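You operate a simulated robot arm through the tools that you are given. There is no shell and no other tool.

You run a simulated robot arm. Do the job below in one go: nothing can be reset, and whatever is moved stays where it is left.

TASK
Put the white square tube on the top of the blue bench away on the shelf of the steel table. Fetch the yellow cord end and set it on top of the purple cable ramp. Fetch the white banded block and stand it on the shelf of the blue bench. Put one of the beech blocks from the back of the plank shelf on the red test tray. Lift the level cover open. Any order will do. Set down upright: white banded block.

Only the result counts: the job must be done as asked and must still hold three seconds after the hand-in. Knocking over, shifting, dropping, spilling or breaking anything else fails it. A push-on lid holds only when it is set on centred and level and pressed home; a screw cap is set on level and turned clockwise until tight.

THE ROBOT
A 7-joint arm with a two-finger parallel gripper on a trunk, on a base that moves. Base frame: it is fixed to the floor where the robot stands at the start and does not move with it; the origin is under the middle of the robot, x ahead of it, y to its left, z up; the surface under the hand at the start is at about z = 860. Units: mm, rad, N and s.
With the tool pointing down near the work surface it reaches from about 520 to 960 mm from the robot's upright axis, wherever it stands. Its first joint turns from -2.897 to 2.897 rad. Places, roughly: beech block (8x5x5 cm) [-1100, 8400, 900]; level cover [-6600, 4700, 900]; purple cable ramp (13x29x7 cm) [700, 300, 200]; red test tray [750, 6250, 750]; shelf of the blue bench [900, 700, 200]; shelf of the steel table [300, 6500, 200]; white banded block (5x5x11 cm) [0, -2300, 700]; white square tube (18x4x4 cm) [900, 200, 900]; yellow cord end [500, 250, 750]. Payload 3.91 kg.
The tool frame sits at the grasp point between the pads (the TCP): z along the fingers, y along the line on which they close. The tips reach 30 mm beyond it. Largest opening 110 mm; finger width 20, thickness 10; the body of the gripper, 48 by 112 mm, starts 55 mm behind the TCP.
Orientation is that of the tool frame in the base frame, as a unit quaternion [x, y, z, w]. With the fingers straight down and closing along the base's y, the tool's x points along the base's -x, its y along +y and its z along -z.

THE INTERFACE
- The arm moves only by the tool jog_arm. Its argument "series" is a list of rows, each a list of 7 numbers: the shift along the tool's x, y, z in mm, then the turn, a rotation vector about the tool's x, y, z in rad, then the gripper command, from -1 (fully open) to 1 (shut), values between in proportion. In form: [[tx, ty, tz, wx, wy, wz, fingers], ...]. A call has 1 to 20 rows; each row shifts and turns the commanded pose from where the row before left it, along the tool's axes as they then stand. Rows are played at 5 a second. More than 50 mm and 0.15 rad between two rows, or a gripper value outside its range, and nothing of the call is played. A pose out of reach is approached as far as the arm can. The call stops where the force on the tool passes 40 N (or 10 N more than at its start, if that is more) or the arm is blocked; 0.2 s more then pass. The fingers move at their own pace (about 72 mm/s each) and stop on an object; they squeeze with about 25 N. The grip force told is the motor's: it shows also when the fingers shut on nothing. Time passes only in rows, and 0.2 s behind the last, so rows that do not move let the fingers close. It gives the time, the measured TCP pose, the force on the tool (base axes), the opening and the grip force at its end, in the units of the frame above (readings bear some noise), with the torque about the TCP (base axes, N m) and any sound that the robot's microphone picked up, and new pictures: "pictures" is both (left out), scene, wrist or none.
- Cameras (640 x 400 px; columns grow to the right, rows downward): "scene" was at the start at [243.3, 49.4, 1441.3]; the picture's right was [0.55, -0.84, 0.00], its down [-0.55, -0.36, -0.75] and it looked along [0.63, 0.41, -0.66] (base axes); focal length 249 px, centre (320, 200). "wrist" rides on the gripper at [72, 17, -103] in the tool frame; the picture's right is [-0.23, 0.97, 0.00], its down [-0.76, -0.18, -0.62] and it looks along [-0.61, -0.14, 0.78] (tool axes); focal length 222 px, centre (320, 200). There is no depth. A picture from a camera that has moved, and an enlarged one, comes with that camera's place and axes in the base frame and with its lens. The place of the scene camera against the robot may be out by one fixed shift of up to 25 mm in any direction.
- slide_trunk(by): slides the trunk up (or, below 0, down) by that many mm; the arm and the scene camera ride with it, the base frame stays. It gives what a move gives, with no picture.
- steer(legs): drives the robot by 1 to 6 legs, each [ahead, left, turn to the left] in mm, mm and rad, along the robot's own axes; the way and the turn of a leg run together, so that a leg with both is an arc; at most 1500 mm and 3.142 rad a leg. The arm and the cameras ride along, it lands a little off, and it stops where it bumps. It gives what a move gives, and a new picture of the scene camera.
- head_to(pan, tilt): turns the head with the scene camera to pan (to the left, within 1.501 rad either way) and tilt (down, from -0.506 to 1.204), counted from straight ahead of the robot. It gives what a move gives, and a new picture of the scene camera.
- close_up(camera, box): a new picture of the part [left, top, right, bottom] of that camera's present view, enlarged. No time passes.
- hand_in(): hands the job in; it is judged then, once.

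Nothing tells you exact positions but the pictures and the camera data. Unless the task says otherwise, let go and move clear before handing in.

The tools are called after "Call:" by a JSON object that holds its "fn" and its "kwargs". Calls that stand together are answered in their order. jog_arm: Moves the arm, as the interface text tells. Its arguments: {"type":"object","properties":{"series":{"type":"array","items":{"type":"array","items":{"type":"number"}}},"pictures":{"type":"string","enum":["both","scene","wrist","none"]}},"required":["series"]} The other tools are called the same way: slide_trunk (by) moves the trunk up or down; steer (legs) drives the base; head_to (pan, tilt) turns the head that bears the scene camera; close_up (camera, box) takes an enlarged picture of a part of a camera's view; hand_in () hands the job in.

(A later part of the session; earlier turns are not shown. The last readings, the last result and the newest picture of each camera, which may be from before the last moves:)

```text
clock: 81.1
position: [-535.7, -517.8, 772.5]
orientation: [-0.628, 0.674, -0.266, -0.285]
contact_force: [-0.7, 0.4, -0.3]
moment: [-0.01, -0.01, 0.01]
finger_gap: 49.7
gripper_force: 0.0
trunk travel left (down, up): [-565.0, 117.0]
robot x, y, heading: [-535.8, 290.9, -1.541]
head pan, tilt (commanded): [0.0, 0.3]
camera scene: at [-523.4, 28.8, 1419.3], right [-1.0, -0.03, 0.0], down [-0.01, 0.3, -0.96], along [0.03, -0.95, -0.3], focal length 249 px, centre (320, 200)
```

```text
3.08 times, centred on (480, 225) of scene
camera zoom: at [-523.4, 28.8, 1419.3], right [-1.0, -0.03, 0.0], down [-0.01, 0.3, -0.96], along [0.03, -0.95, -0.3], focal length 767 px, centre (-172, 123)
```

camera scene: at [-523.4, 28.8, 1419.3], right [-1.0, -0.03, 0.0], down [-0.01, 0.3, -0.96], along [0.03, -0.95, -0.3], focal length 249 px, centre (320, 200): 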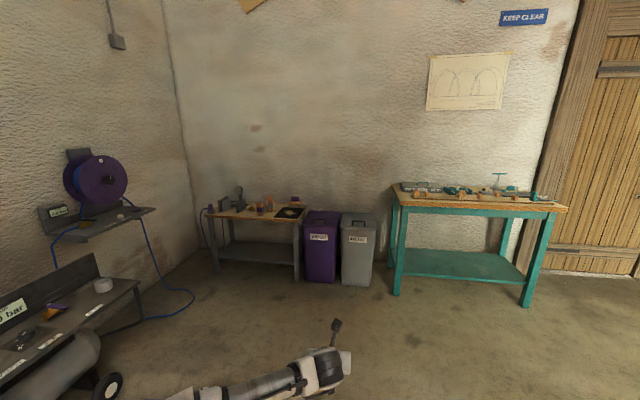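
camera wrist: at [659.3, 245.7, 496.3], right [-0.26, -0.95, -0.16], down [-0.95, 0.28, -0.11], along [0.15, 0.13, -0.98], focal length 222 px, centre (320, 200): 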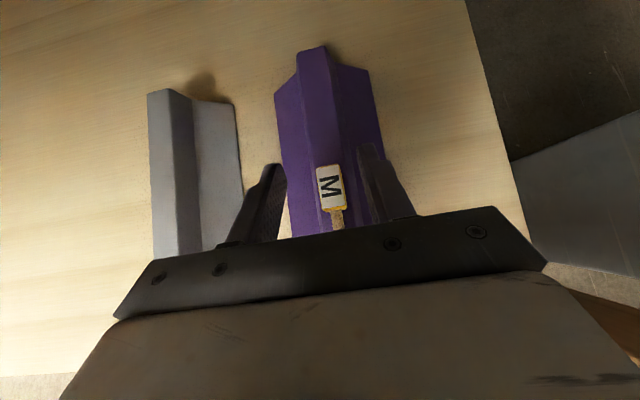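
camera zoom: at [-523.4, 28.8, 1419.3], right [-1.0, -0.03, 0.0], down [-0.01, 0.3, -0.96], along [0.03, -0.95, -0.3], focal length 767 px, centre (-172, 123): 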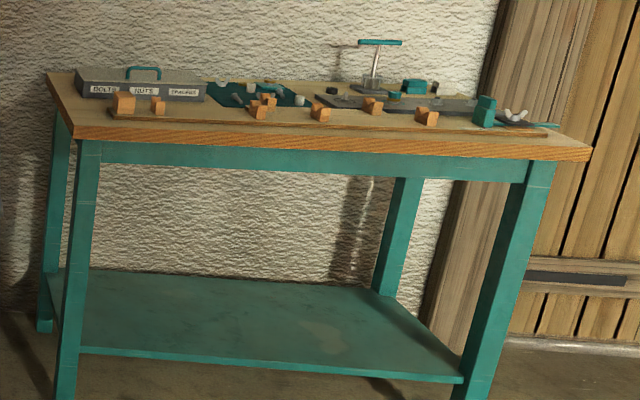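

Three banded blocks stand on the small table near (0..100, −2100..−2330); the white-banded one looks to be at the back. I'll drive along the clear lane toward it and look again.

Call:
{"fn": "steer", "kwargs": {"legs": [[0, 0, -0.03], [1350, 0, 0]]}}

Call:
{"fn": "head_to", "kwargs": {"pan": 0.45, "tilt": 0.55}}

Call:
{"fn": "close_up", "kwargs": {"camera": "scene", "box": [220, 100, 440, 240]}}

```text
clock: 88.3
position: [-558.1, -1876.7, 772.5]
orientation: [-0.618, 0.683, -0.262, -0.289]
contact_force: [0.2, 0.2, -0.4]
moment: [-0.02, 0.02, 0.03]
finger_gap: 49.6
gripper_force: 0.0
trunk travel left (down, up): [-565.0, 117.0]
robot x, y, heading: [-532.6, -1070.6, -1.573]
head pan, tilt (commanded): [0.0, 0.3]
camera scene: at [-528.8, -1331.3, 1419.3], right [-1.0, 0.0, 0.0], down [0.0, 0.3, -0.96], along [0.0, -0.96, -0.3], focal length 249 px, centre (320, 200)
```

scene: 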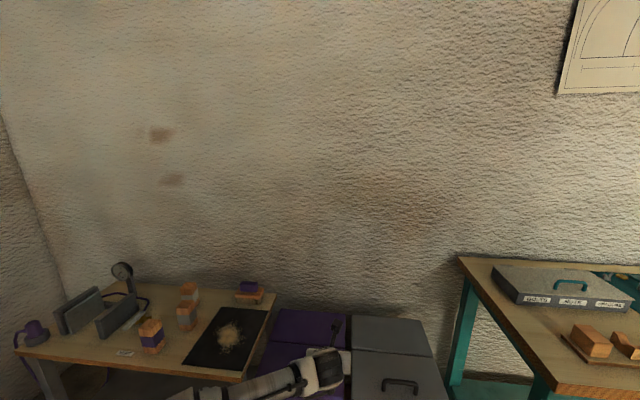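

```text
clock: 89.2
position: [-557.8, -1876.5, 772.7]
orientation: [-0.617, 0.683, -0.261, -0.29]
contact_force: [0.9, -0.2, -0.1]
moment: [0.0, -0.01, 0.02]
finger_gap: 49.4
gripper_force: 0.0
trunk travel left (down, up): [-565.0, 117.0]
robot x, y, heading: [-534.3, -1068.1, -1.568]
head pan, tilt (commanded): [0.45, 0.55]
camera scene: at [-489.8, -1318.7, 1396.4], right [-0.9, -0.44, 0.0], down [-0.23, 0.47, -0.85], along [0.37, -0.77, -0.52], focal length 249 px, centre (320, 200)
```

scene: 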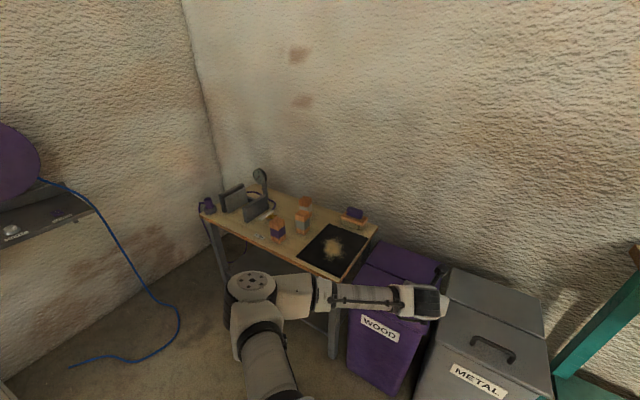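

```text
2.86 times, centred on (330, 170) of scene
camera zoom: at [-489.8, -1318.7, 1396.4], right [-0.9, -0.44, 0.0], down [-0.23, 0.47, -0.85], along [0.37, -0.77, -0.52], focal length 712 px, centre (291, 286)
```

zoom: 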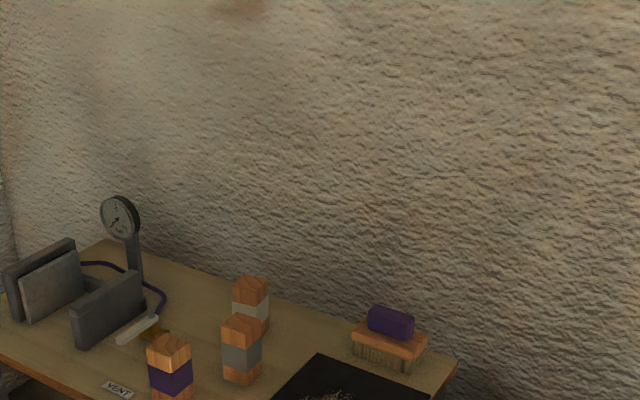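

The back block has the white band, at about (75, −2320). I'll raise the trunk, drive forward a bit and slide left in front of the table.

Call:
{"fn": "slide_trunk", "kwargs": {"by": 110}}

Call:
{"fn": "steer", "kwargs": {"legs": [[200, 0, 0], [0, 600, 0]]}}

Call:
{"fn": "jog_arm", "kwargs": {"series": [[0, 0, 0, 0, 0, 0, -0.4]], "pictures": "wrist"}}

```text
clock: 90.6
position: [-559.2, -1876.4, 882.7]
orientation: [-0.617, 0.683, -0.261, -0.29]
contact_force: [-0.6, -0.8, -0.2]
moment: [-0.02, 0.04, -0.04]
finger_gap: 49.4
gripper_force: 0.1
trunk travel left (down, up): [-675.0, 7.0]
robot x, y, heading: [-532.5, -1073.2, -1.57]
head pan, tilt (commanded): [0.45, 0.55]
```

```text
clock: 96.9
position: [32.7, -2075.5, 882.1]
orientation: [-0.616, 0.684, -0.261, -0.289]
contact_force: [0.2, 0.6, 0.5]
moment: [-0.02, -0.02, 0.0]
finger_gap: 49.4
gripper_force: 0.0
trunk travel left (down, up): [-675.0, 7.0]
robot x, y, heading: [58.4, -1266.9, -1.572]
head pan, tilt (commanded): [0.45, 0.55]
camera scene: at [103.7, -1517.2, 1506.4], right [-0.9, -0.43, 0.0], down [-0.23, 0.47, -0.85], along [0.37, -0.77, -0.52], focal length 249 px, centre (320, 200)
```

scene: 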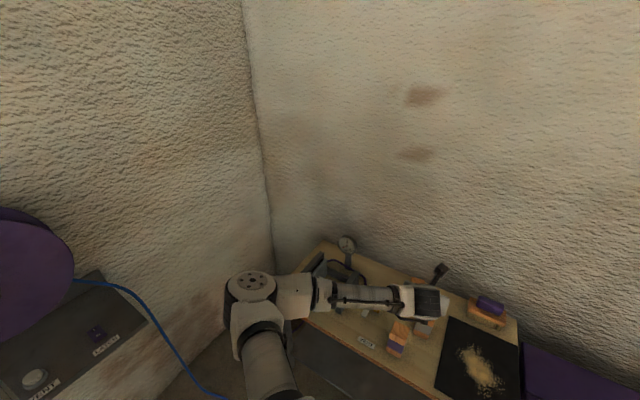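

```text
clock: 97.3
position: [32.9, -2075.2, 883.3]
orientation: [-0.617, 0.684, -0.26, -0.29]
contact_force: [0.4, 0.4, -1.0]
moment: [0.01, -0.02, -0.02]
finger_gap: 77.3
gripper_force: 0.0
trunk travel left (down, up): [-675.0, 7.0]
robot x, y, heading: [65.9, -1268.4, -1.575]
head pan, tilt (commanded): [0.45, 0.55]
camera wrist: at [19.6, -2049.4, 1006.1], right [-0.95, 0.26, -0.16], down [0.28, 0.95, -0.11], along [0.13, -0.15, -0.98], focal length 222 px, centre (320, 200)
```

wrist: 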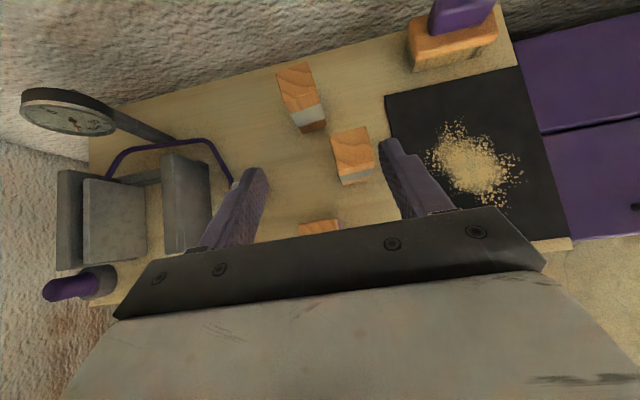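

Call:
{"fn": "close_up", "kwargs": {"camera": "wrist", "box": [240, 40, 440, 200]}}

```text
2.50 times, centred on (340, 120) of wrist
camera zoom: at [19.6, -2049.4, 1006.1], right [-0.95, 0.26, -0.16], down [0.28, 0.95, -0.11], along [0.13, -0.15, -0.98], focal length 555 px, centre (270, 400)
```

zoom: 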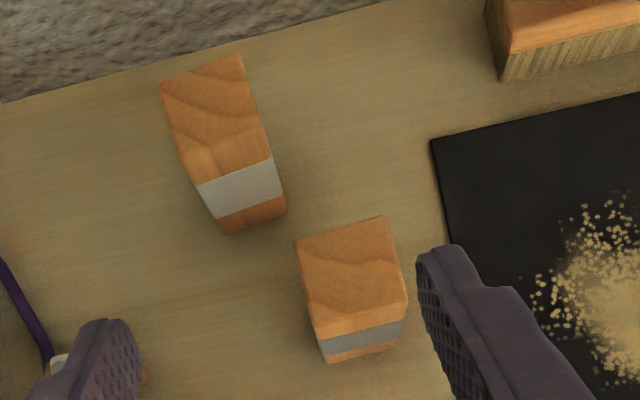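

The white-banded block stands at about (45, −2272), aligned with the axes, on a table top at z≈600. I'll square the hand's yaw and drive forward so it comes in reach.

Call:
{"fn": "jog_arm", "kwargs": {"series": [[0, 0, 0, 0.0753, 0, -0.0732, -0.45]], "pictures": "none"}}

Call:
{"fn": "steer", "kwargs": {"legs": [[190, 0, 0]]}}

Call:
{"fn": "jog_arm", "kwargs": {"series": [[0, 0, 0, 0, 0, 0, -0.45]], "pictures": "wrist"}}

Call:
{"fn": "close_up", "kwargs": {"camera": "wrist", "box": [200, 60, 440, 220]}}

```text
clock: 97.7
position: [31.9, -2074.7, 882.8]
orientation: [-0.651, 0.652, -0.275, -0.276]
contact_force: [-0.4, 1.1, 0.0]
moment: [0.01, 0.0, -0.01]
finger_gap: 79.8
gripper_force: 0.1
trunk travel left (down, up): [-675.0, 7.0]
robot x, y, heading: [62.1, -1264.9, -1.57]
head pan, tilt (commanded): [0.45, 0.55]
```

```text
clock: 99.2
position: [34.0, -2267.4, 882.8]
orientation: [-0.651, 0.651, -0.275, -0.276]
contact_force: [-0.2, -0.6, 0.0]
moment: [0.01, 0.02, 0.0]
finger_gap: 79.8
gripper_force: 0.0
trunk travel left (down, up): [-675.0, 7.0]
robot x, y, heading: [62.3, -1461.1, -1.572]
head pan, tilt (commanded): [0.45, 0.55]
camera scene: at [103.4, -1709.6, 1506.2], right [-0.9, -0.43, 0.0], down [-0.23, 0.47, -0.85], along [0.37, -0.77, -0.52], focal length 249 px, centre (320, 200)
```

scene: 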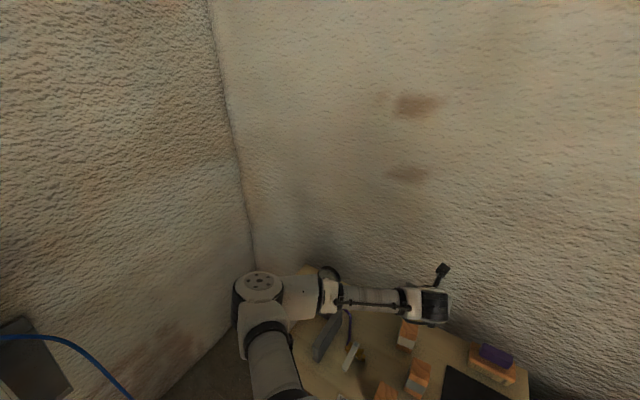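

```text
clock: 99.6
position: [32.6, -2266.7, 883.5]
orientation: [0.651, -0.651, 0.276, 0.276]
contact_force: [-1.2, 1.3, 0.6]
moment: [0.0, 0.0, 0.02]
finger_gap: 80.1
gripper_force: 0.0
trunk travel left (down, up): [-675.0, 7.0]
robot x, y, heading: [62.7, -1459.2, -1.574]
head pan, tilt (commanded): [0.45, 0.55]
camera wrist: at [17.2, -2242.8, 1005.8], right [-0.97, 0.16, -0.16], down [0.18, 0.98, -0.11], along [0.14, -0.14, -0.98], focal length 222 px, centre (320, 200)
```

wrist: 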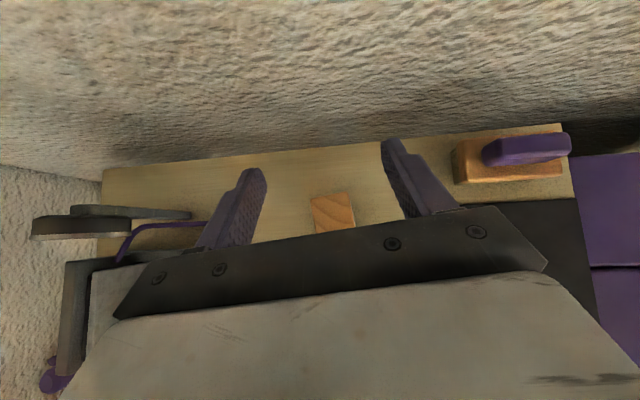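

```text
2.50 times, centred on (320, 140) of wrist
camera zoom: at [17.2, -2242.8, 1005.8], right [-0.97, 0.16, -0.16], down [0.18, 0.98, -0.11], along [0.14, -0.14, -0.98], focal length 555 px, centre (320, 350)
```

zoom: 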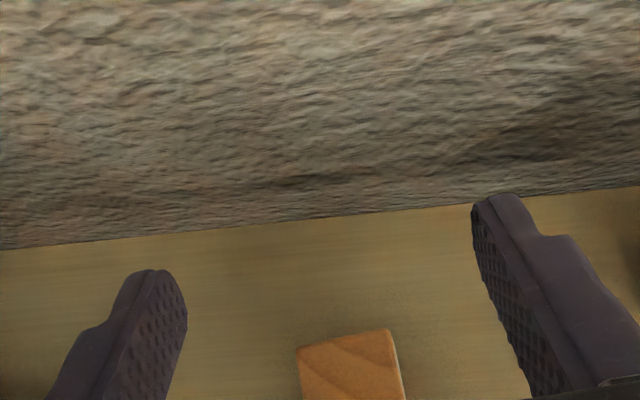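

Call:
{"fn": "jog_arm", "kwargs": {"series": [[-30.4, -4.5, 22.7, 0, 0, 0, -0.45], [-30.4, -4.5, 22.7, 0, 0, 0, -0.45], [-30.4, -4.4, 22.7, 0, 0, 0, -0.45], [0, 0, 0, 0, 0, 0, -0.45]], "pictures": "both"}}

Call:
{"fn": "close_up", "kwargs": {"camera": "wrist", "box": [200, 60, 440, 220]}}

Call:
{"fn": "close_up", "kwargs": {"camera": "scene", "box": [340, 250, 540, 400]}}

```text
clock: 100.6
position: [47.5, -2251.0, 769.4]
orientation: [-0.651, 0.652, -0.275, -0.276]
contact_force: [0.2, 0.3, -0.2]
moment: [0.01, 0.02, 0.02]
finger_gap: 79.8
gripper_force: 0.1
trunk travel left (down, up): [-675.0, 7.0]
robot x, y, heading: [62.5, -1463.5, -1.573]
head pan, tilt (commanded): [0.45, 0.55]
camera scene: at [103.4, -1708.4, 1506.4], right [-0.9, -0.43, 0.0], down [-0.23, 0.47, -0.85], along [0.37, -0.77, -0.52], focal length 249 px, centre (320, 200)
camera wrist: at [32.0, -2227.7, 892.7], right [-0.97, 0.16, -0.16], down [0.18, 0.98, -0.11], along [0.14, -0.14, -0.98], focal length 222 px, centre (320, 200)
```

scene: 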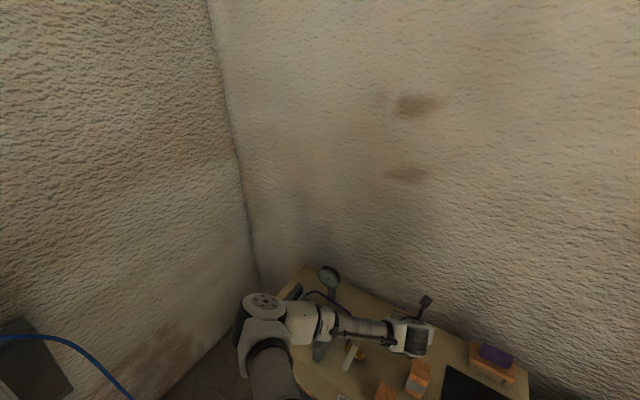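
wrist: 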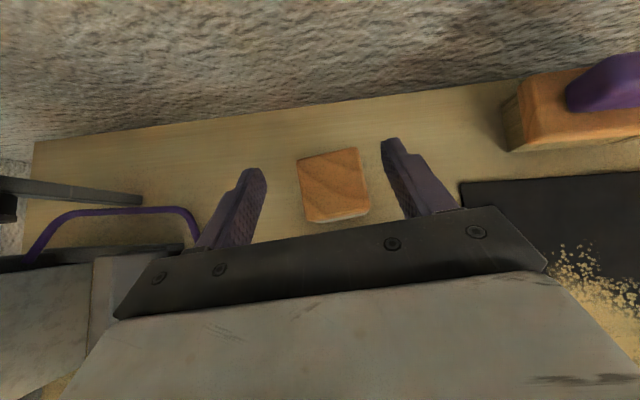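

```text
2.50 times, centred on (320, 140) of wrist
camera zoom: at [32.0, -2227.7, 892.7], right [-0.97, 0.16, -0.16], down [0.18, 0.98, -0.11], along [0.14, -0.14, -0.98], focal length 555 px, centre (320, 350)
```

zoom: 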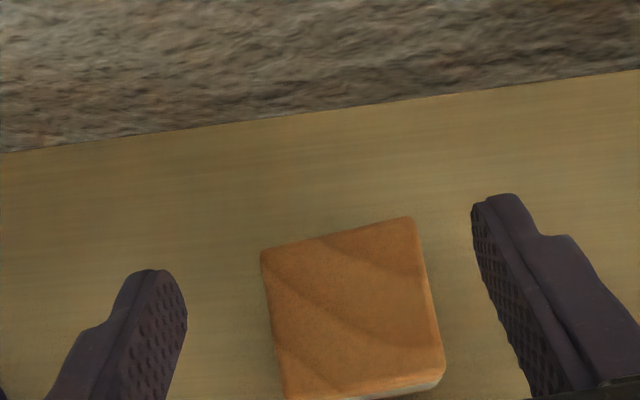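

```text
2.67 times, centred on (440, 325) of scene
camera zoom: at [103.4, -1708.4, 1506.4], right [-0.9, -0.43, 0.0], down [-0.23, 0.47, -0.85], along [0.37, -0.77, -0.52], focal length 665 px, centre (0, -133)
```

zoom: 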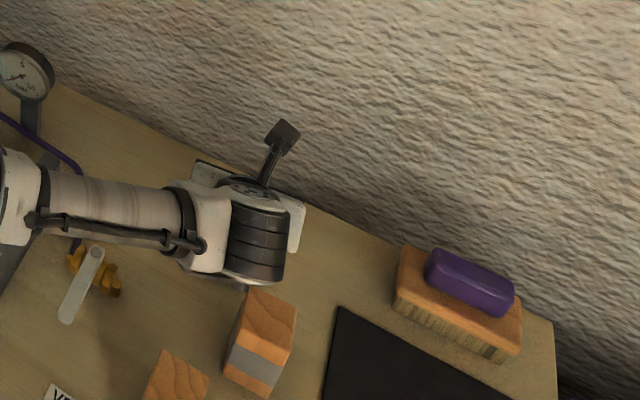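

Call:
{"fn": "jog_arm", "kwargs": {"series": [[-13.6, 0.4, 13.7, 0, 0, 0, -0.45], [-13.6, 0.4, 13.7, 0, 0, 0, -0.45], [-13.6, 0.4, 13.7, 0, 0, 0, -0.45], [-13.6, 0.4, 13.7, 0, 0, 0, -0.45], [0, 0, 0, 0, 0, 0, -0.45]], "pictures": "wrist"}}

Call:
{"fn": "jog_arm", "kwargs": {"series": [[0, 0, 0, 0, 0, 0, 0.1], [0, 0, 0, 0, 0, 0, 0.6], [0, 0, 0, 0, 0, 0, 1], [0, 0, 0, 0, 0, 0, 1]], "pictures": "both"}}

```text
clock: 101.8
position: [45.8, -2253.5, 692.3]
orientation: [0.651, -0.651, 0.276, 0.276]
contact_force: [-0.4, -0.1, -0.3]
moment: [0.03, 0.01, 0.02]
finger_gap: 79.7
gripper_force: 0.1
trunk travel left (down, up): [-675.0, 7.0]
robot x, y, heading: [63.6, -1459.2, -1.575]
head pan, tilt (commanded): [0.45, 0.55]
camera wrist: at [29.3, -2229.2, 815.8], right [-0.97, 0.16, -0.16], down [0.18, 0.98, -0.11], along [0.14, -0.14, -0.98], focal length 222 px, centre (320, 200)
```

wrist: 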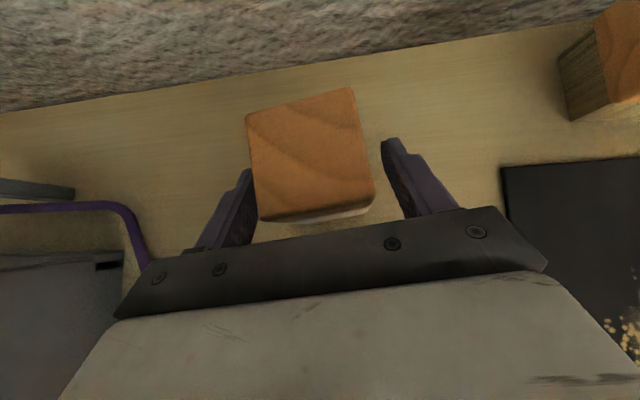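

```text
clock: 102.8
position: [45.2, -2252.8, 692.6]
orientation: [-0.651, 0.652, -0.275, -0.276]
contact_force: [-0.9, 0.7, -1.0]
moment: [0.0, 0.01, -0.01]
finger_gap: 50.1
gripper_force: 24.8
trunk travel left (down, up): [-675.0, 7.0]
robot x, y, heading: [59.9, -1459.8, -1.57]
head pan, tilt (commanded): [0.45, 0.55]
camera scene: at [103.4, -1708.6, 1506.4], right [-0.9, -0.43, 0.0], down [-0.23, 0.47, -0.85], along [0.37, -0.77, -0.52], focal length 249 px, centre (320, 200)
camera wrist: at [29.3, -2229.3, 815.9], right [-0.97, 0.16, -0.16], down [0.18, 0.98, -0.11], along [0.14, -0.14, -0.98], focal length 222 px, centre (320, 200)
```

scene: 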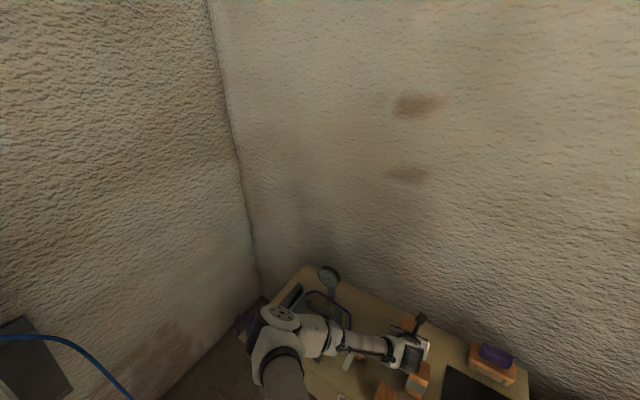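
wrist: 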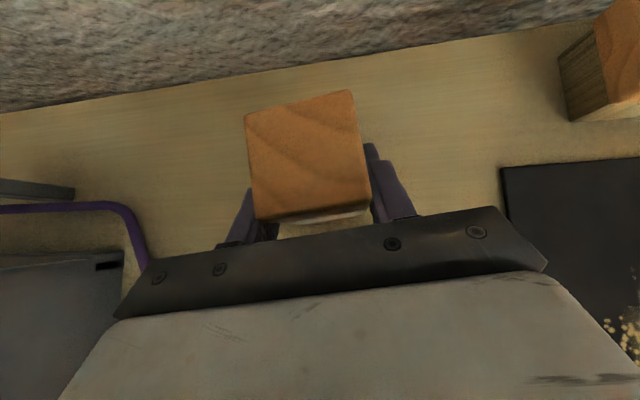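

Gripped at 50 mm. Lifting well above the neighbouring blocks, then backing away.

Call:
{"fn": "jog_arm", "kwargs": {"series": [[10, 0, -9.7, 0, 0, 0, 1], [25.8, 0, -25.1, 0, 0, 0, 1], [25.8, 0, -25.1, 0, 0, 0, 1], [25.8, 0, -25.1, 0, 0, 0, 1], [25.8, 0, -25.1, 0, 0, 0, 1], [25.8, 0, -25.1, 0, 0, 0, 1], [0, 0, 0, 0, 0, 0, 1]], "pictures": "both"}}

```text
clock: 104.4
position: [46.4, -2250.0, 884.6]
orientation: [0.651, -0.651, 0.275, 0.276]
contact_force: [0.0, -0.8, -1.7]
moment: [0.03, -0.01, 0.01]
finger_gap: 49.6
gripper_force: 25.1
trunk travel left (down, up): [-675.0, 7.0]
robot x, y, heading: [61.6, -1463.0, -1.569]
head pan, tilt (commanded): [0.45, 0.55]
camera scene: at [103.4, -1709.0, 1506.3], right [-0.9, -0.43, 0.0], down [-0.23, 0.47, -0.85], along [0.37, -0.77, -0.52], focal length 249 px, centre (320, 200)
camera wrist: at [29.8, -2226.3, 1008.1], right [-0.97, 0.16, -0.16], down [0.18, 0.98, -0.11], along [0.14, -0.14, -0.98], focal length 222 px, centre (320, 200)
```

scene: 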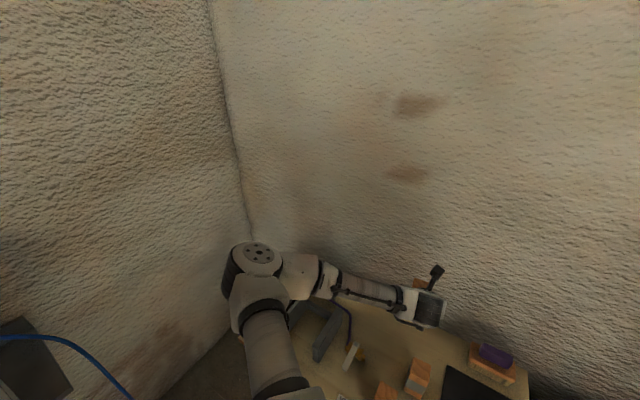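
wrist: 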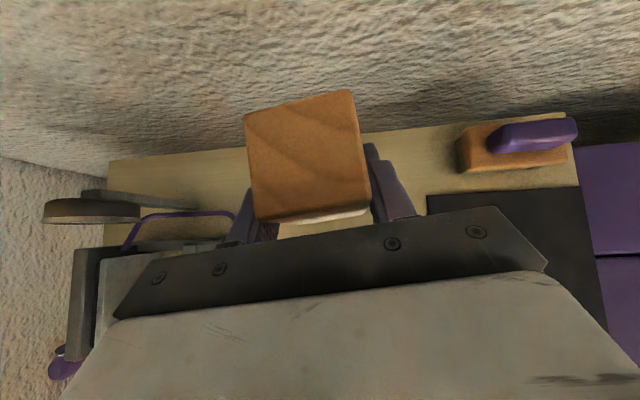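

Call:
{"fn": "steer", "kwargs": {"legs": [[-200, 0, 0], [0, -600, 0]]}}

Call:
{"fn": "steer", "kwargs": {"legs": [[-1400, 0, 0], [-490, 0, 0]]}}

Call:
{"fn": "steer", "kwargs": {"legs": [[0, 0, 1.571]]}}

```text
clock: 110.7
position: [-554.4, -2046.7, 885.3]
orientation: [-0.648, 0.654, -0.275, -0.277]
contact_force: [-0.3, 0.4, -1.9]
moment: [0.02, -0.02, -0.01]
finger_gap: 49.8
gripper_force: 25.2
trunk travel left (down, up): [-675.0, 7.0]
robot x, y, heading: [-530.6, -1258.3, -1.582]
head pan, tilt (commanded): [0.45, 0.55]
camera scene: at [-490.8, -1506.0, 1506.4], right [-0.91, -0.42, 0.0], down [-0.22, 0.47, -0.85], along [0.36, -0.77, -0.52], focal length 249 px, centre (320, 200)
```

scene: 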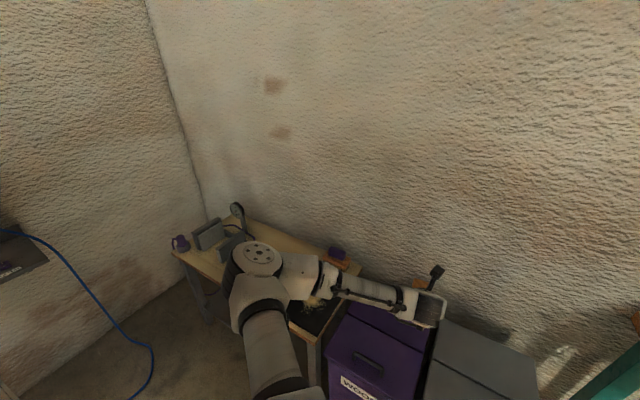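

```text
clock: 120.0
position: [-533.4, -181.6, 885.7]
orientation: [-0.646, 0.656, -0.274, -0.278]
contact_force: [0.0, 0.7, -2.0]
moment: [0.01, -0.01, 0.0]
finger_gap: 49.7
gripper_force: 25.2
trunk travel left (down, up): [-675.0, 7.0]
robot x, y, heading: [-508.8, 609.0, -1.59]
head pan, tilt (commanded): [0.45, 0.55]
camera scene: at [-468.8, 359.1, 1506.5], right [-0.91, -0.42, 0.0], down [-0.22, 0.47, -0.85], along [0.36, -0.77, -0.52], focal length 249 px, centre (320, 200)
```

scene: 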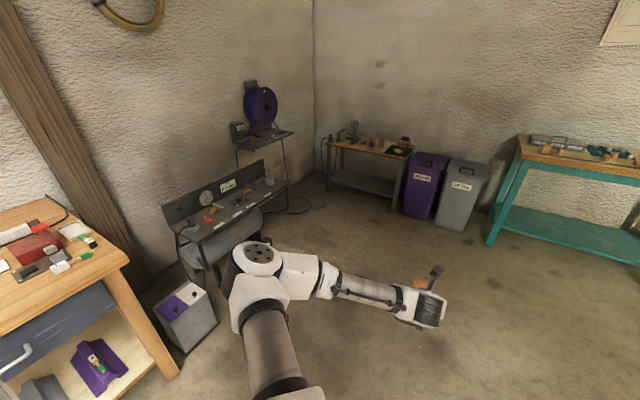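

```text
clock: 124.3
position: [280.3, 553.3, 884.6]
orientation: [0.921, -0.022, 0.389, 0.01]
contact_force: [-0.3, 0.2, -1.7]
moment: [-0.04, 0.01, -0.01]
finger_gap: 49.8
gripper_force: 25.0
trunk travel left (down, up): [-675.0, 7.0]
robot x, y, heading: [-503.8, 607.5, -0.043]
head pan, tilt (commanded): [0.45, 0.55]
camera scene: at [-251.4, 637.1, 1506.3], right [0.39, -0.92, 0.0], down [-0.48, -0.2, -0.85], along [0.78, 0.33, -0.52], focal length 249 px, centre (320, 200)
```

scene: 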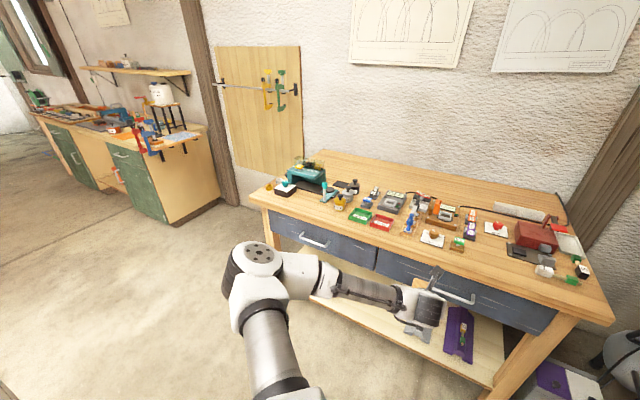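

Call:
{"fn": "slide_trunk", "kwargs": {"by": -400}}

Call:
{"fn": "slide_trunk", "kwargs": {"by": -80}}

Call:
{"fn": "head_to", "kwargs": {"pan": 0.0, "tilt": 0.55}}

Call:
{"fn": "jog_arm", "kwargs": {"series": [[0, 0, 0, 0, 0, 0, 1]], "pictures": "wrist"}}

```text
clock: 128.1
position: [279.5, 553.7, 485.2]
orientation: [0.92, -0.021, 0.39, 0.009]
contact_force: [-0.2, 0.2, -1.3]
moment: [0.0, 0.03, 0.02]
finger_gap: 50.0
gripper_force: 24.8
trunk travel left (down, up): [-275.0, 407.0]
robot x, y, heading: [-506.5, 607.4, -0.054]
head pan, tilt (commanded): [0.45, 0.55]
```

```text
clock: 129.3
position: [279.9, 553.7, 405.0]
orientation: [0.921, -0.023, 0.39, 0.01]
contact_force: [-1.0, 0.4, -1.4]
moment: [0.05, 0.04, -0.01]
finger_gap: 49.8
gripper_force: 25.3
trunk travel left (down, up): [-195.0, 487.0]
robot x, y, heading: [-505.5, 608.0, -0.051]
head pan, tilt (commanded): [0.45, 0.55]
```

```text
clock: 130.2
position: [280.1, 552.9, 406.1]
orientation: [0.92, -0.022, 0.39, 0.01]
contact_force: [0.6, -0.2, -2.1]
moment: [0.0, 0.06, 0.03]
finger_gap: 49.7
gripper_force: 24.8
trunk travel left (down, up): [-195.0, 487.0]
robot x, y, heading: [-505.2, 609.1, -0.046]
head pan, tilt (commanded): [0.0, 0.55]
camera scene: at [-244.4, 597.6, 1026.3], right [-0.05, -1.0, 0.0], down [-0.52, 0.02, -0.85], along [0.85, -0.04, -0.52], focal length 249 px, centre (320, 200)
```

scene: 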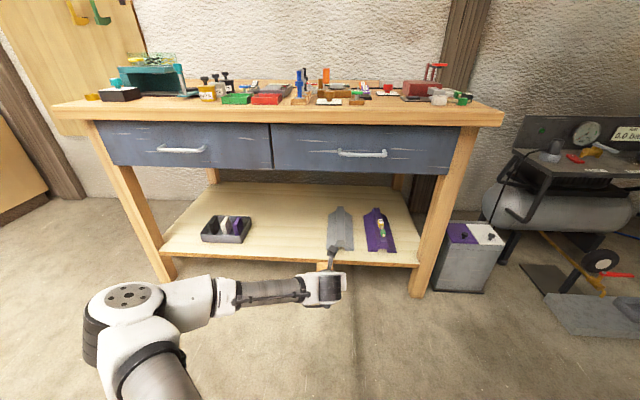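

```text
clock: 130.6
position: [281.0, 554.0, 404.3]
orientation: [0.921, -0.022, 0.39, 0.009]
contact_force: [-0.3, 0.1, -2.3]
moment: [0.02, 0.01, 0.05]
finger_gap: 49.7
gripper_force: 25.3
trunk travel left (down, up): [-195.0, 487.0]
robot x, y, heading: [-508.5, 604.5, -0.046]
head pan, tilt (commanded): [0.0, 0.55]
camera wrist: at [256.5, 538.3, 527.9], right [-0.2, -0.97, -0.16], down [-0.97, 0.22, -0.11], along [0.15, 0.13, -0.98], focal length 222 px, centre (320, 200)
```

wrist: 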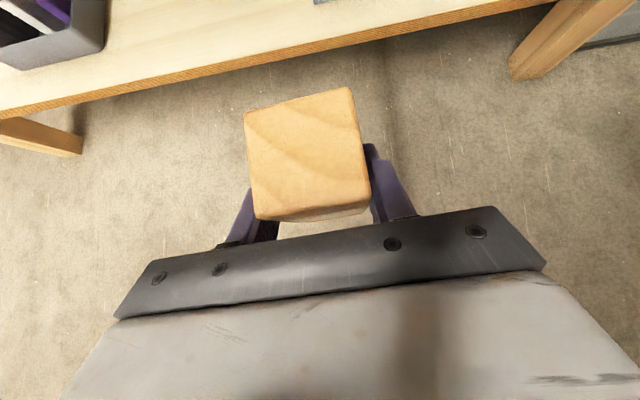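

Shelf front edge is at x≈550 here, with free space between the grey ramp (y<535) and the tray (y>880). I'll drive in and set the block at about (660, 667).

Call:
{"fn": "steer", "kwargs": {"legs": [[0, 130, 0], [362, 0, 0]]}}

Call:
{"fn": "jog_arm", "kwargs": {"series": [[0, 0, 0, 0, 0, 0, 1]], "pictures": "wrist"}}

```text
clock: 134.2
position: [647.7, 671.8, 405.8]
orientation: [0.921, -0.018, 0.39, 0.008]
contact_force: [0.4, -0.4, -2.8]
moment: [0.0, 0.05, -0.02]
finger_gap: 49.9
gripper_force: 25.2
trunk travel left (down, up): [-195.0, 487.0]
robot x, y, heading: [-137.8, 717.4, -0.042]
head pan, tilt (commanded): [0.0, 0.55]
camera scene: at [122.6, 712.0, 1026.4], right [-0.04, -1.0, 0.0], down [-0.52, 0.02, -0.85], along [0.85, -0.04, -0.52], focal length 249 px, centre (320, 200)
```

scene: 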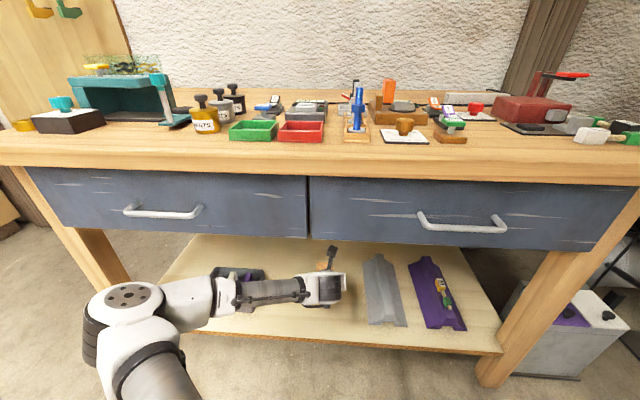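

```text
clock: 134.6
position: [648.4, 671.1, 404.5]
orientation: [0.921, -0.019, 0.39, 0.009]
contact_force: [-0.3, 0.1, -2.2]
moment: [0.0, -0.02, -0.02]
finger_gap: 49.9
gripper_force: 25.1
trunk travel left (down, up): [-195.0, 487.0]
robot x, y, heading: [-141.0, 718.4, -0.039]
head pan, tilt (commanded): [0.0, 0.55]
camera wrist: at [623.9, 656.2, 527.8], right [-0.2, -0.97, -0.16], down [-0.97, 0.22, -0.11], along [0.14, 0.14, -0.98], focal length 222 px, centre (320, 200)
```

wrist: 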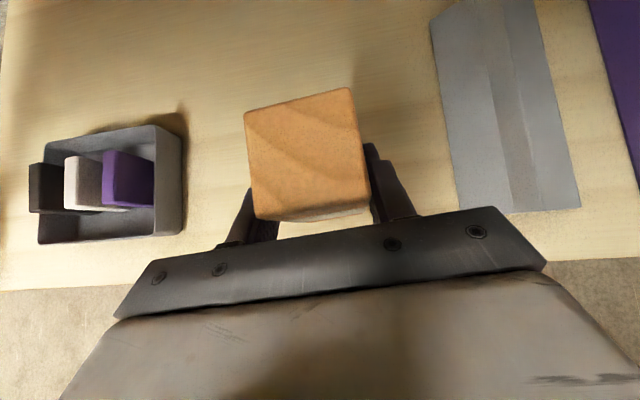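

Call:
{"fn": "jog_arm", "kwargs": {"series": [[-14.3, 0, 13.9, 0, 0, 0, 1], [-14.3, 0, 13.9, 0, 0, 0, 1], [-14.3, 0, 13.9, 0, 0, 0, 1], [-10, 0, 9.7, 0, 0, 0, 1], [0, 0, 0, 0, 0, 0, 1]], "pictures": "wrist"}}

Call:
{"fn": "jog_arm", "kwargs": {"series": [[-2.9, 0, 2.8, 0, 0, 0, 1], [-2.9, 0, 2.8, 0, 0, 0, 1], [0, 0, 0, 0, 0, 0, 1]], "pictures": "none"}}

Call:
{"fn": "jog_arm", "kwargs": {"series": [[-2.2, 0, 2.1, 0, 0, 0, 1], [-2.2, 0, 2.1, 0, 0, 0, 1], [0, 0, 0, 0, 0, 0, 1]], "pictures": "none"}}

```text
clock: 135.8
position: [649.4, 672.2, 331.2]
orientation: [0.921, -0.018, 0.39, 0.008]
contact_force: [0.1, -0.4, -1.9]
moment: [0.01, 0.0, -0.03]
finger_gap: 49.7
gripper_force: 24.6
trunk travel left (down, up): [-195.0, 487.0]
robot x, y, heading: [-140.4, 720.0, -0.042]
head pan, tilt (commanded): [0.0, 0.55]
camera wrist: at [624.5, 656.1, 453.3], right [-0.2, -0.97, -0.16], down [-0.97, 0.22, -0.11], along [0.14, 0.14, -0.98], focal length 222 px, centre (320, 200)
```

wrist: 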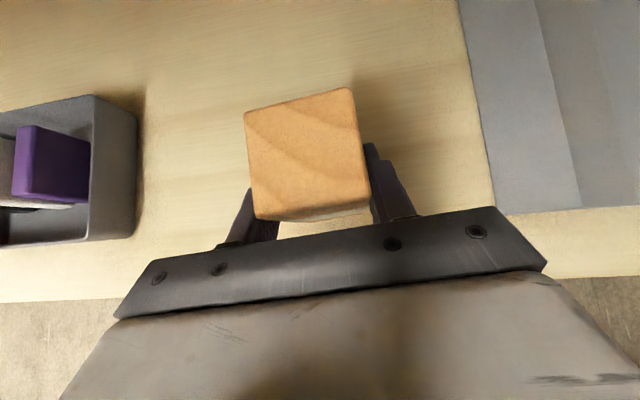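

```text
clock: 136.6
position: [647.1, 672.4, 324.2]
orientation: [0.921, -0.019, 0.39, 0.008]
contact_force: [0.1, 0.6, -1.6]
moment: [-0.05, 0.0, 0.0]
finger_gap: 49.9
gripper_force: 25.0
trunk travel left (down, up): [-195.0, 487.0]
robot x, y, heading: [-138.9, 719.1, -0.042]
head pan, tilt (commanded): [0.0, 0.55]
```

```text
clock: 137.4
position: [646.5, 671.2, 317.5]
orientation: [0.92, -0.018, 0.39, 0.008]
contact_force: [0.5, 0.0, -0.9]
moment: [-0.05, 0.02, 0.0]
finger_gap: 49.8
gripper_force: 24.9
trunk travel left (down, up): [-195.0, 487.0]
robot x, y, heading: [-140.4, 718.7, -0.045]
head pan, tilt (commanded): [0.0, 0.55]
```

Call:
{"fn": "jog_arm", "kwargs": {"series": [[-1.4, 0, 1.4, 0, 0, 0, 1], [-1.4, 0, 1.4, 0, 0, 0, 1], [0, 0, 0, 0, 0, 0, 1]], "pictures": "none"}}

Call:
{"fn": "jog_arm", "kwargs": {"series": [[-1.4, 0, 1.4, 0, 0, 0, 1], [-1.4, 0, 1.4, 0, 0, 0, 1], [0, 0, 0, 0, 0, 0, 1]], "pictures": "none"}}

Call:
{"fn": "jog_arm", "kwargs": {"series": [[-1.4, 0, 1.4, 0, 0, 0, 1], [-1.4, 0, 1.4, 0, 0, 0, 1], [0, 0, 0, 0, 0, 0, 1]], "pictures": "none"}}

```text
clock: 138.2
position: [647.8, 672.7, 313.4]
orientation: [0.921, -0.019, 0.39, 0.009]
contact_force: [0.3, 1.0, -2.3]
moment: [0.01, 0.02, -0.02]
finger_gap: 49.9
gripper_force: 24.9
trunk travel left (down, up): [-195.0, 487.0]
robot x, y, heading: [-138.4, 719.9, -0.041]
head pan, tilt (commanded): [0.0, 0.55]
```

```text
clock: 139.0
position: [648.5, 671.3, 309.5]
orientation: [0.921, -0.02, 0.39, 0.009]
contact_force: [0.6, 0.0, -1.1]
moment: [-0.03, 0.01, 0.03]
finger_gap: 49.8
gripper_force: 24.9
trunk travel left (down, up): [-195.0, 487.0]
robot x, y, heading: [-141.7, 720.4, -0.042]
head pan, tilt (commanded): [0.0, 0.55]
```

```text
clock: 139.8
position: [646.9, 671.0, 305.3]
orientation: [0.921, -0.02, 0.389, 0.009]
contact_force: [0.5, -0.6, -2.2]
moment: [0.0, 0.0, 0.03]
finger_gap: 50.0
gripper_force: 25.0
trunk travel left (down, up): [-195.0, 487.0]
robot x, y, heading: [-142.2, 719.4, -0.043]
head pan, tilt (commanded): [0.0, 0.55]
```

Call:
{"fn": "jog_arm", "kwargs": {"series": [[-1.4, 0, 1.4, 0, 0, 0, 1], [0, 0, 0, 0, 0, 0, 1]], "pictures": "none"}}

Call:
{"fn": "jog_arm", "kwargs": {"series": [[-1.4, 0, 1.4, 0, 0, 0, 1], [0, 0, 0, 0, 0, 0, 1]], "pictures": "none"}}

Call:
{"fn": "jog_arm", "kwargs": {"series": [[-1.4, 0, 1.4, 0, 0, 0, 1], [0, 0, 0, 0, 0, 0, 1]], "pictures": "wrist"}}

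```text
clock: 140.4
position: [648.5, 672.0, 301.9]
orientation: [0.921, -0.019, 0.39, 0.009]
contact_force: [0.2, -0.5, -0.6]
moment: [-0.01, 0.01, -0.02]
finger_gap: 49.7
gripper_force: 25.5
trunk travel left (down, up): [-195.0, 487.0]
robot x, y, heading: [-139.6, 718.0, -0.047]
head pan, tilt (commanded): [0.0, 0.55]
```

```text
clock: 141.0
position: [647.9, 671.2, 301.2]
orientation: [0.921, -0.019, 0.389, 0.009]
contact_force: [0.6, 0.3, -1.9]
moment: [-0.01, 0.02, -0.03]
finger_gap: 50.1
gripper_force: 25.4
trunk travel left (down, up): [-195.0, 487.0]
robot x, y, heading: [-138.0, 718.5, -0.041]
head pan, tilt (commanded): [0.0, 0.55]
```

```text
clock: 141.6
position: [647.9, 672.4, 299.7]
orientation: [0.921, -0.018, 0.39, 0.008]
contact_force: [0.1, 0.1, -2.0]
moment: [-0.02, -0.03, 0.0]
finger_gap: 49.5
gripper_force: 24.6
trunk travel left (down, up): [-195.0, 487.0]
robot x, y, heading: [-137.3, 717.6, -0.041]
head pan, tilt (commanded): [0.0, 0.55]
camera wrist: at [624.4, 656.2, 422.2], right [-0.2, -0.97, -0.16], down [-0.97, 0.22, -0.11], along [0.14, 0.14, -0.98], focal length 222 px, centre (320, 200)
```

wrist: 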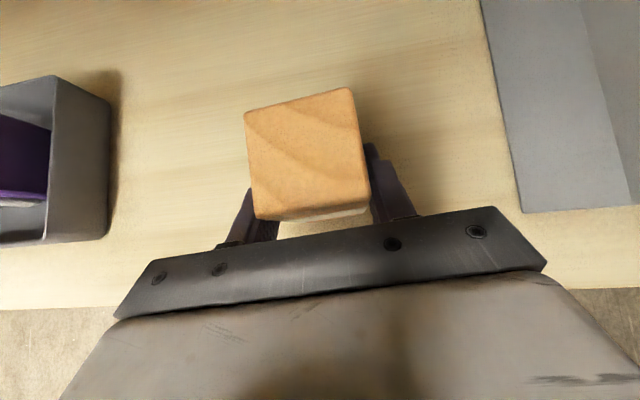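

Call:
{"fn": "jog_arm", "kwargs": {"series": [[-1.4, 0, 1.4, 0, 0, 0, 1], [0, 0, 0, 0, 0, 0, 1]], "pictures": "none"}}

Call:
{"fn": "jog_arm", "kwargs": {"series": [[-1.4, 0, 1.4, 0, 0, 0, 1], [0, 0, 0, 0, 0, 0, 1]], "pictures": "none"}}

Call:
{"fn": "jog_arm", "kwargs": {"series": [[-1.4, 0, 1.4, 0, 0, 0, 1], [0, 0, 0, 0, 0, 0, 1]], "pictures": "none"}}

Call:
{"fn": "jog_arm", "kwargs": {"series": [[-1.4, 0, 1.4, 0, 0, 0, 1], [0, 0, 0, 0, 0, 0, 1]], "pictures": "none"}}

```text
clock: 142.2
position: [648.1, 671.9, 296.1]
orientation: [0.921, -0.019, 0.39, 0.008]
contact_force: [0.0, -0.1, -2.3]
moment: [0.0, 0.05, 0.02]
finger_gap: 49.7
gripper_force: 24.6
trunk travel left (down, up): [-195.0, 487.0]
robot x, y, heading: [-142.0, 718.2, -0.041]
head pan, tilt (commanded): [0.0, 0.55]
```

```text
clock: 142.8
position: [647.5, 672.3, 294.3]
orientation: [0.921, -0.018, 0.39, 0.007]
contact_force: [0.1, 0.0, -1.6]
moment: [-0.01, -0.02, 0.0]
finger_gap: 49.8
gripper_force: 24.8
trunk travel left (down, up): [-195.0, 487.0]
robot x, y, heading: [-141.2, 718.4, -0.044]
head pan, tilt (commanded): [0.0, 0.55]
```

```text
clock: 143.4
position: [647.7, 672.1, 292.5]
orientation: [0.921, -0.019, 0.39, 0.008]
contact_force: [0.4, -0.2, -1.8]
moment: [0.02, 0.0, 0.0]
finger_gap: 49.5
gripper_force: 24.9
trunk travel left (down, up): [-195.0, 487.0]
robot x, y, heading: [-140.5, 719.6, -0.04]
head pan, tilt (commanded): [0.0, 0.55]
```

```text
clock: 144.0
position: [647.3, 673.4, 293.0]
orientation: [0.92, -0.019, 0.392, 0.008]
contact_force: [-4.5, 0.1, 11.8]
moment: [0.15, 0.53, -0.01]
finger_gap: 49.9
gripper_force: 24.8
trunk travel left (down, up): [-195.0, 487.0]
robot x, y, heading: [-138.3, 715.6, -0.039]
head pan, tilt (commanded): [0.0, 0.55]
```

Call:
{"fn": "jog_arm", "kwargs": {"series": [[0.7, 0, -0.7, 0, 0, 0, 1], [0, 0, 0, 0, 0, 0, 1], [0, 0, 0, 0, 0, 0, -0.1], [0, 0, 0, 0, 0, 0, -0.4], [0, 0, 0, 0, 0, 0, -0.4]], "pictures": "wrist"}}

Call:
{"fn": "jog_arm", "kwargs": {"series": [[7.2, 0, -7, 0, 0, 0, -0.4], [14.3, 0, -13.9, 0, 0, 0, -0.4], [21.5, 0, -20.9, 0, 0, 0, -0.4], [21.5, 0, -20.9, 0, 0, 0, -0.4], [21.5, 0, -20.9, 0, 0, 0, -0.4], [0, 0, 0, 0, 0, 0, -0.4]], "pictures": "both"}}

```text
clock: 145.2
position: [648.2, 671.6, 292.2]
orientation: [0.921, -0.018, 0.39, 0.007]
contact_force: [0.5, 0.3, -0.4]
moment: [0.01, -0.03, 0.02]
finger_gap: 77.1
gripper_force: 0.0
trunk travel left (down, up): [-195.0, 487.0]
robot x, y, heading: [-142.3, 717.7, -0.043]
head pan, tilt (commanded): [0.0, 0.55]
camera wrist: at [624.3, 656.5, 415.5], right [-0.2, -0.97, -0.16], down [-0.97, 0.22, -0.11], along [0.14, 0.14, -0.98], focal length 222 px, centre (320, 200)
```

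wrist: 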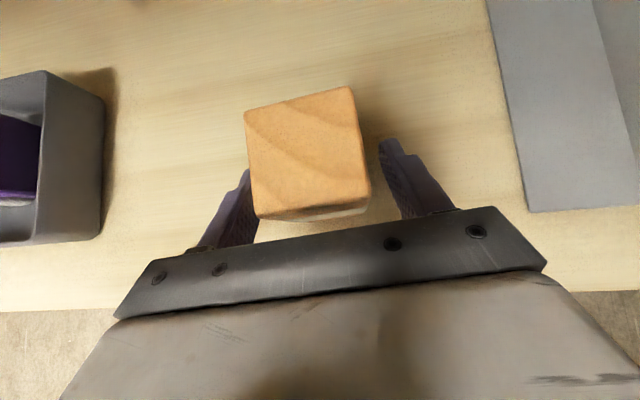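

```text
clock: 146.6
position: [648.2, 674.8, 413.9]
orientation: [0.921, -0.019, 0.39, 0.008]
contact_force: [-0.7, -0.6, 0.5]
moment: [0.0, 0.01, -0.04]
finger_gap: 76.8
gripper_force: 0.0
trunk travel left (down, up): [-195.0, 487.0]
robot x, y, heading: [-141.1, 717.5, -0.047]
head pan, tilt (commanded): [0.0, 0.55]
camera scene: at [122.5, 712.0, 1026.4], right [-0.04, -1.0, 0.0], down [-0.52, 0.02, -0.85], along [0.85, -0.04, -0.52], focal length 249 px, centre (320, 200)
camera wrist: at [624.9, 658.6, 536.4], right [-0.2, -0.97, -0.16], down [-0.97, 0.22, -0.11], along [0.14, 0.14, -0.98], focal length 222 px, centre (320, 200)
```

scene: 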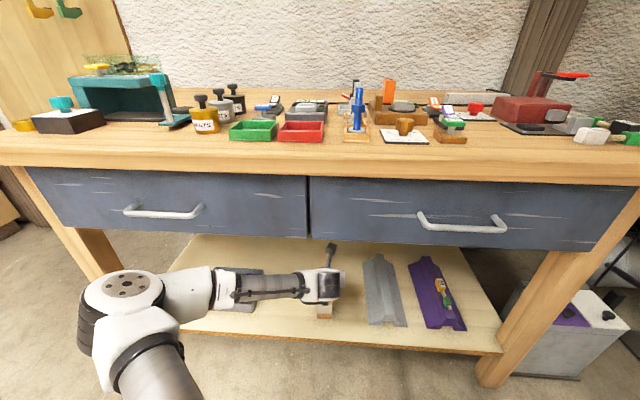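
wrist: 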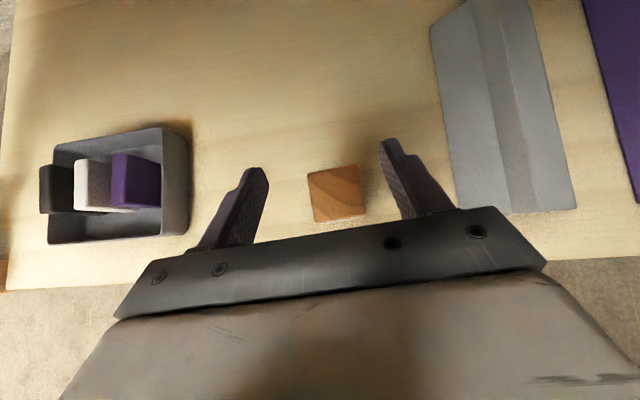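

The banded block stands on the shelf. I'll back out and check it, then go for the white tube.

Call:
{"fn": "steer", "kwargs": {"legs": [[-420, 0, 0]]}}

Call:
{"fn": "close_up", "kwargs": {"camera": "scene", "box": [220, 150, 440, 290]}}

Call:
{"fn": "slide_trunk", "kwargs": {"by": 400}}

Call:
{"fn": "slide_trunk", "kwargs": {"by": 85}}

```text
clock: 149.2
position: [225.8, 696.8, 413.7]
orientation: [0.921, -0.015, 0.39, 0.007]
contact_force: [-0.1, 0.3, -0.3]
moment: [0.0, 0.0, 0.01]
finger_gap: 76.7
gripper_force: 0.1
trunk travel left (down, up): [-195.0, 487.0]
robot x, y, heading: [-566.2, 735.5, -0.034]
head pan, tilt (commanded): [0.0, 0.55]
camera scene: at [-300.4, 730.1, 1026.4], right [-0.03, -1.0, 0.0], down [-0.52, 0.02, -0.85], along [0.85, -0.03, -0.52], focal length 249 px, centre (320, 200)
```

scene: 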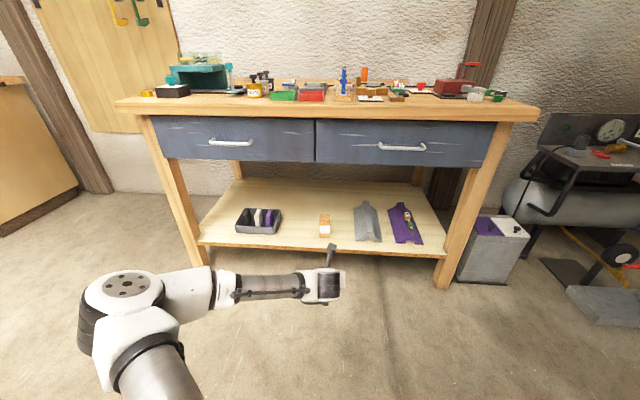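

```text
2.86 times, centred on (330, 220) of scene
camera zoom: at [-300.4, 730.1, 1026.4], right [-0.03, -1.0, 0.0], down [-0.52, 0.02, -0.85], along [0.85, -0.03, -0.52], focal length 712 px, centre (291, 143)
```

zoom: 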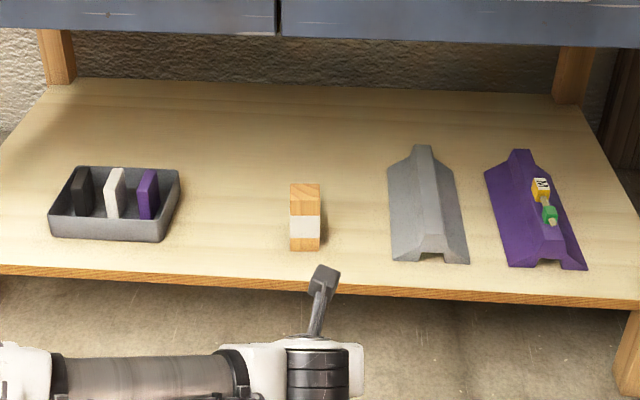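

```text
clock: 153.0
position: [225.5, 695.8, 813.5]
orientation: [0.921, -0.015, 0.39, 0.007]
contact_force: [0.6, -0.3, 0.4]
moment: [0.02, -0.02, -0.01]
finger_gap: 77.2
gripper_force: 0.0
trunk travel left (down, up): [-595.0, 87.0]
robot x, y, heading: [-561.3, 733.5, -0.03]
head pan, tilt (commanded): [0.0, 0.55]
```

```text
clock: 154.2
position: [226.2, 697.4, 896.5]
orientation: [0.921, -0.014, 0.39, 0.006]
contact_force: [-1.0, 0.3, 0.4]
moment: [0.03, -0.03, 0.02]
finger_gap: 77.0
gripper_force: 0.0
trunk travel left (down, up): [-680.0, 2.0]
robot x, y, heading: [-565.7, 730.8, -0.029]
head pan, tilt (commanded): [0.0, 0.55]
```

Everything on the shelf looks right. Before reaching far over the bench for the tube I want to know where the elbow is, so I'll look from two head angles.

Call:
{"fn": "head_to", "kwargs": {"pan": 1.0, "tilt": 0.6}}

Call:
{"fn": "head_to", "kwargs": {"pan": 0.3, "tilt": 0.7}}

```text
clock: 155.5
position: [226.0, 695.7, 897.8]
orientation: [0.921, -0.015, 0.39, 0.007]
contact_force: [0.7, 0.2, 0.4]
moment: [-0.01, 0.0, 0.0]
finger_gap: 77.0
gripper_force: 0.1
trunk travel left (down, up): [-680.0, 2.0]
robot x, y, heading: [-560.6, 733.5, -0.033]
head pan, tilt (commanded): [1.0, 0.6]
camera scene: at [-339.8, 805.8, 1506.9], right [0.82, -0.57, 0.0], down [-0.32, -0.46, -0.83], along [0.47, 0.68, -0.56], focal length 249 px, centre (320, 200)
```

scene: 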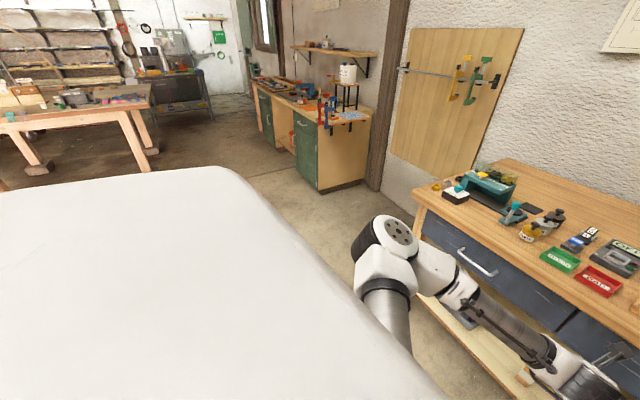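

```text
clock: 156.6
position: [226.2, 696.1, 897.8]
orientation: [0.92, -0.015, 0.391, 0.007]
contact_force: [-0.1, -0.3, -0.1]
moment: [0.0, 0.03, -0.03]
finger_gap: 76.8
gripper_force: 0.1
trunk travel left (down, up): [-680.0, 2.0]
robot x, y, heading: [-561.3, 737.4, -0.033]
head pan, tilt (commanded): [0.3, 0.7]
camera scene: at [-308.2, 755.5, 1498.3], right [0.26, -0.96, 0.0], down [-0.62, -0.17, -0.77], along [0.74, 0.2, -0.64], focal length 249 px, centre (320, 200)
```

scene: 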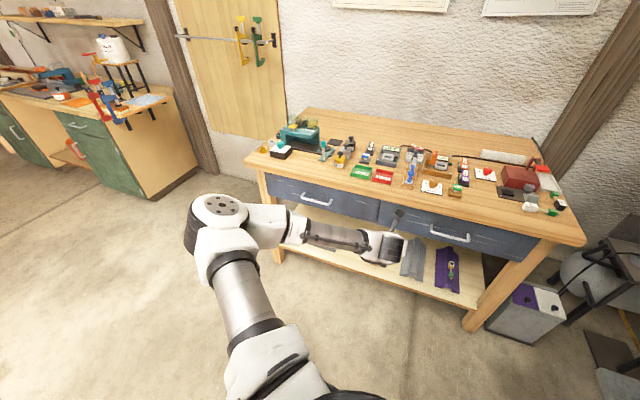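

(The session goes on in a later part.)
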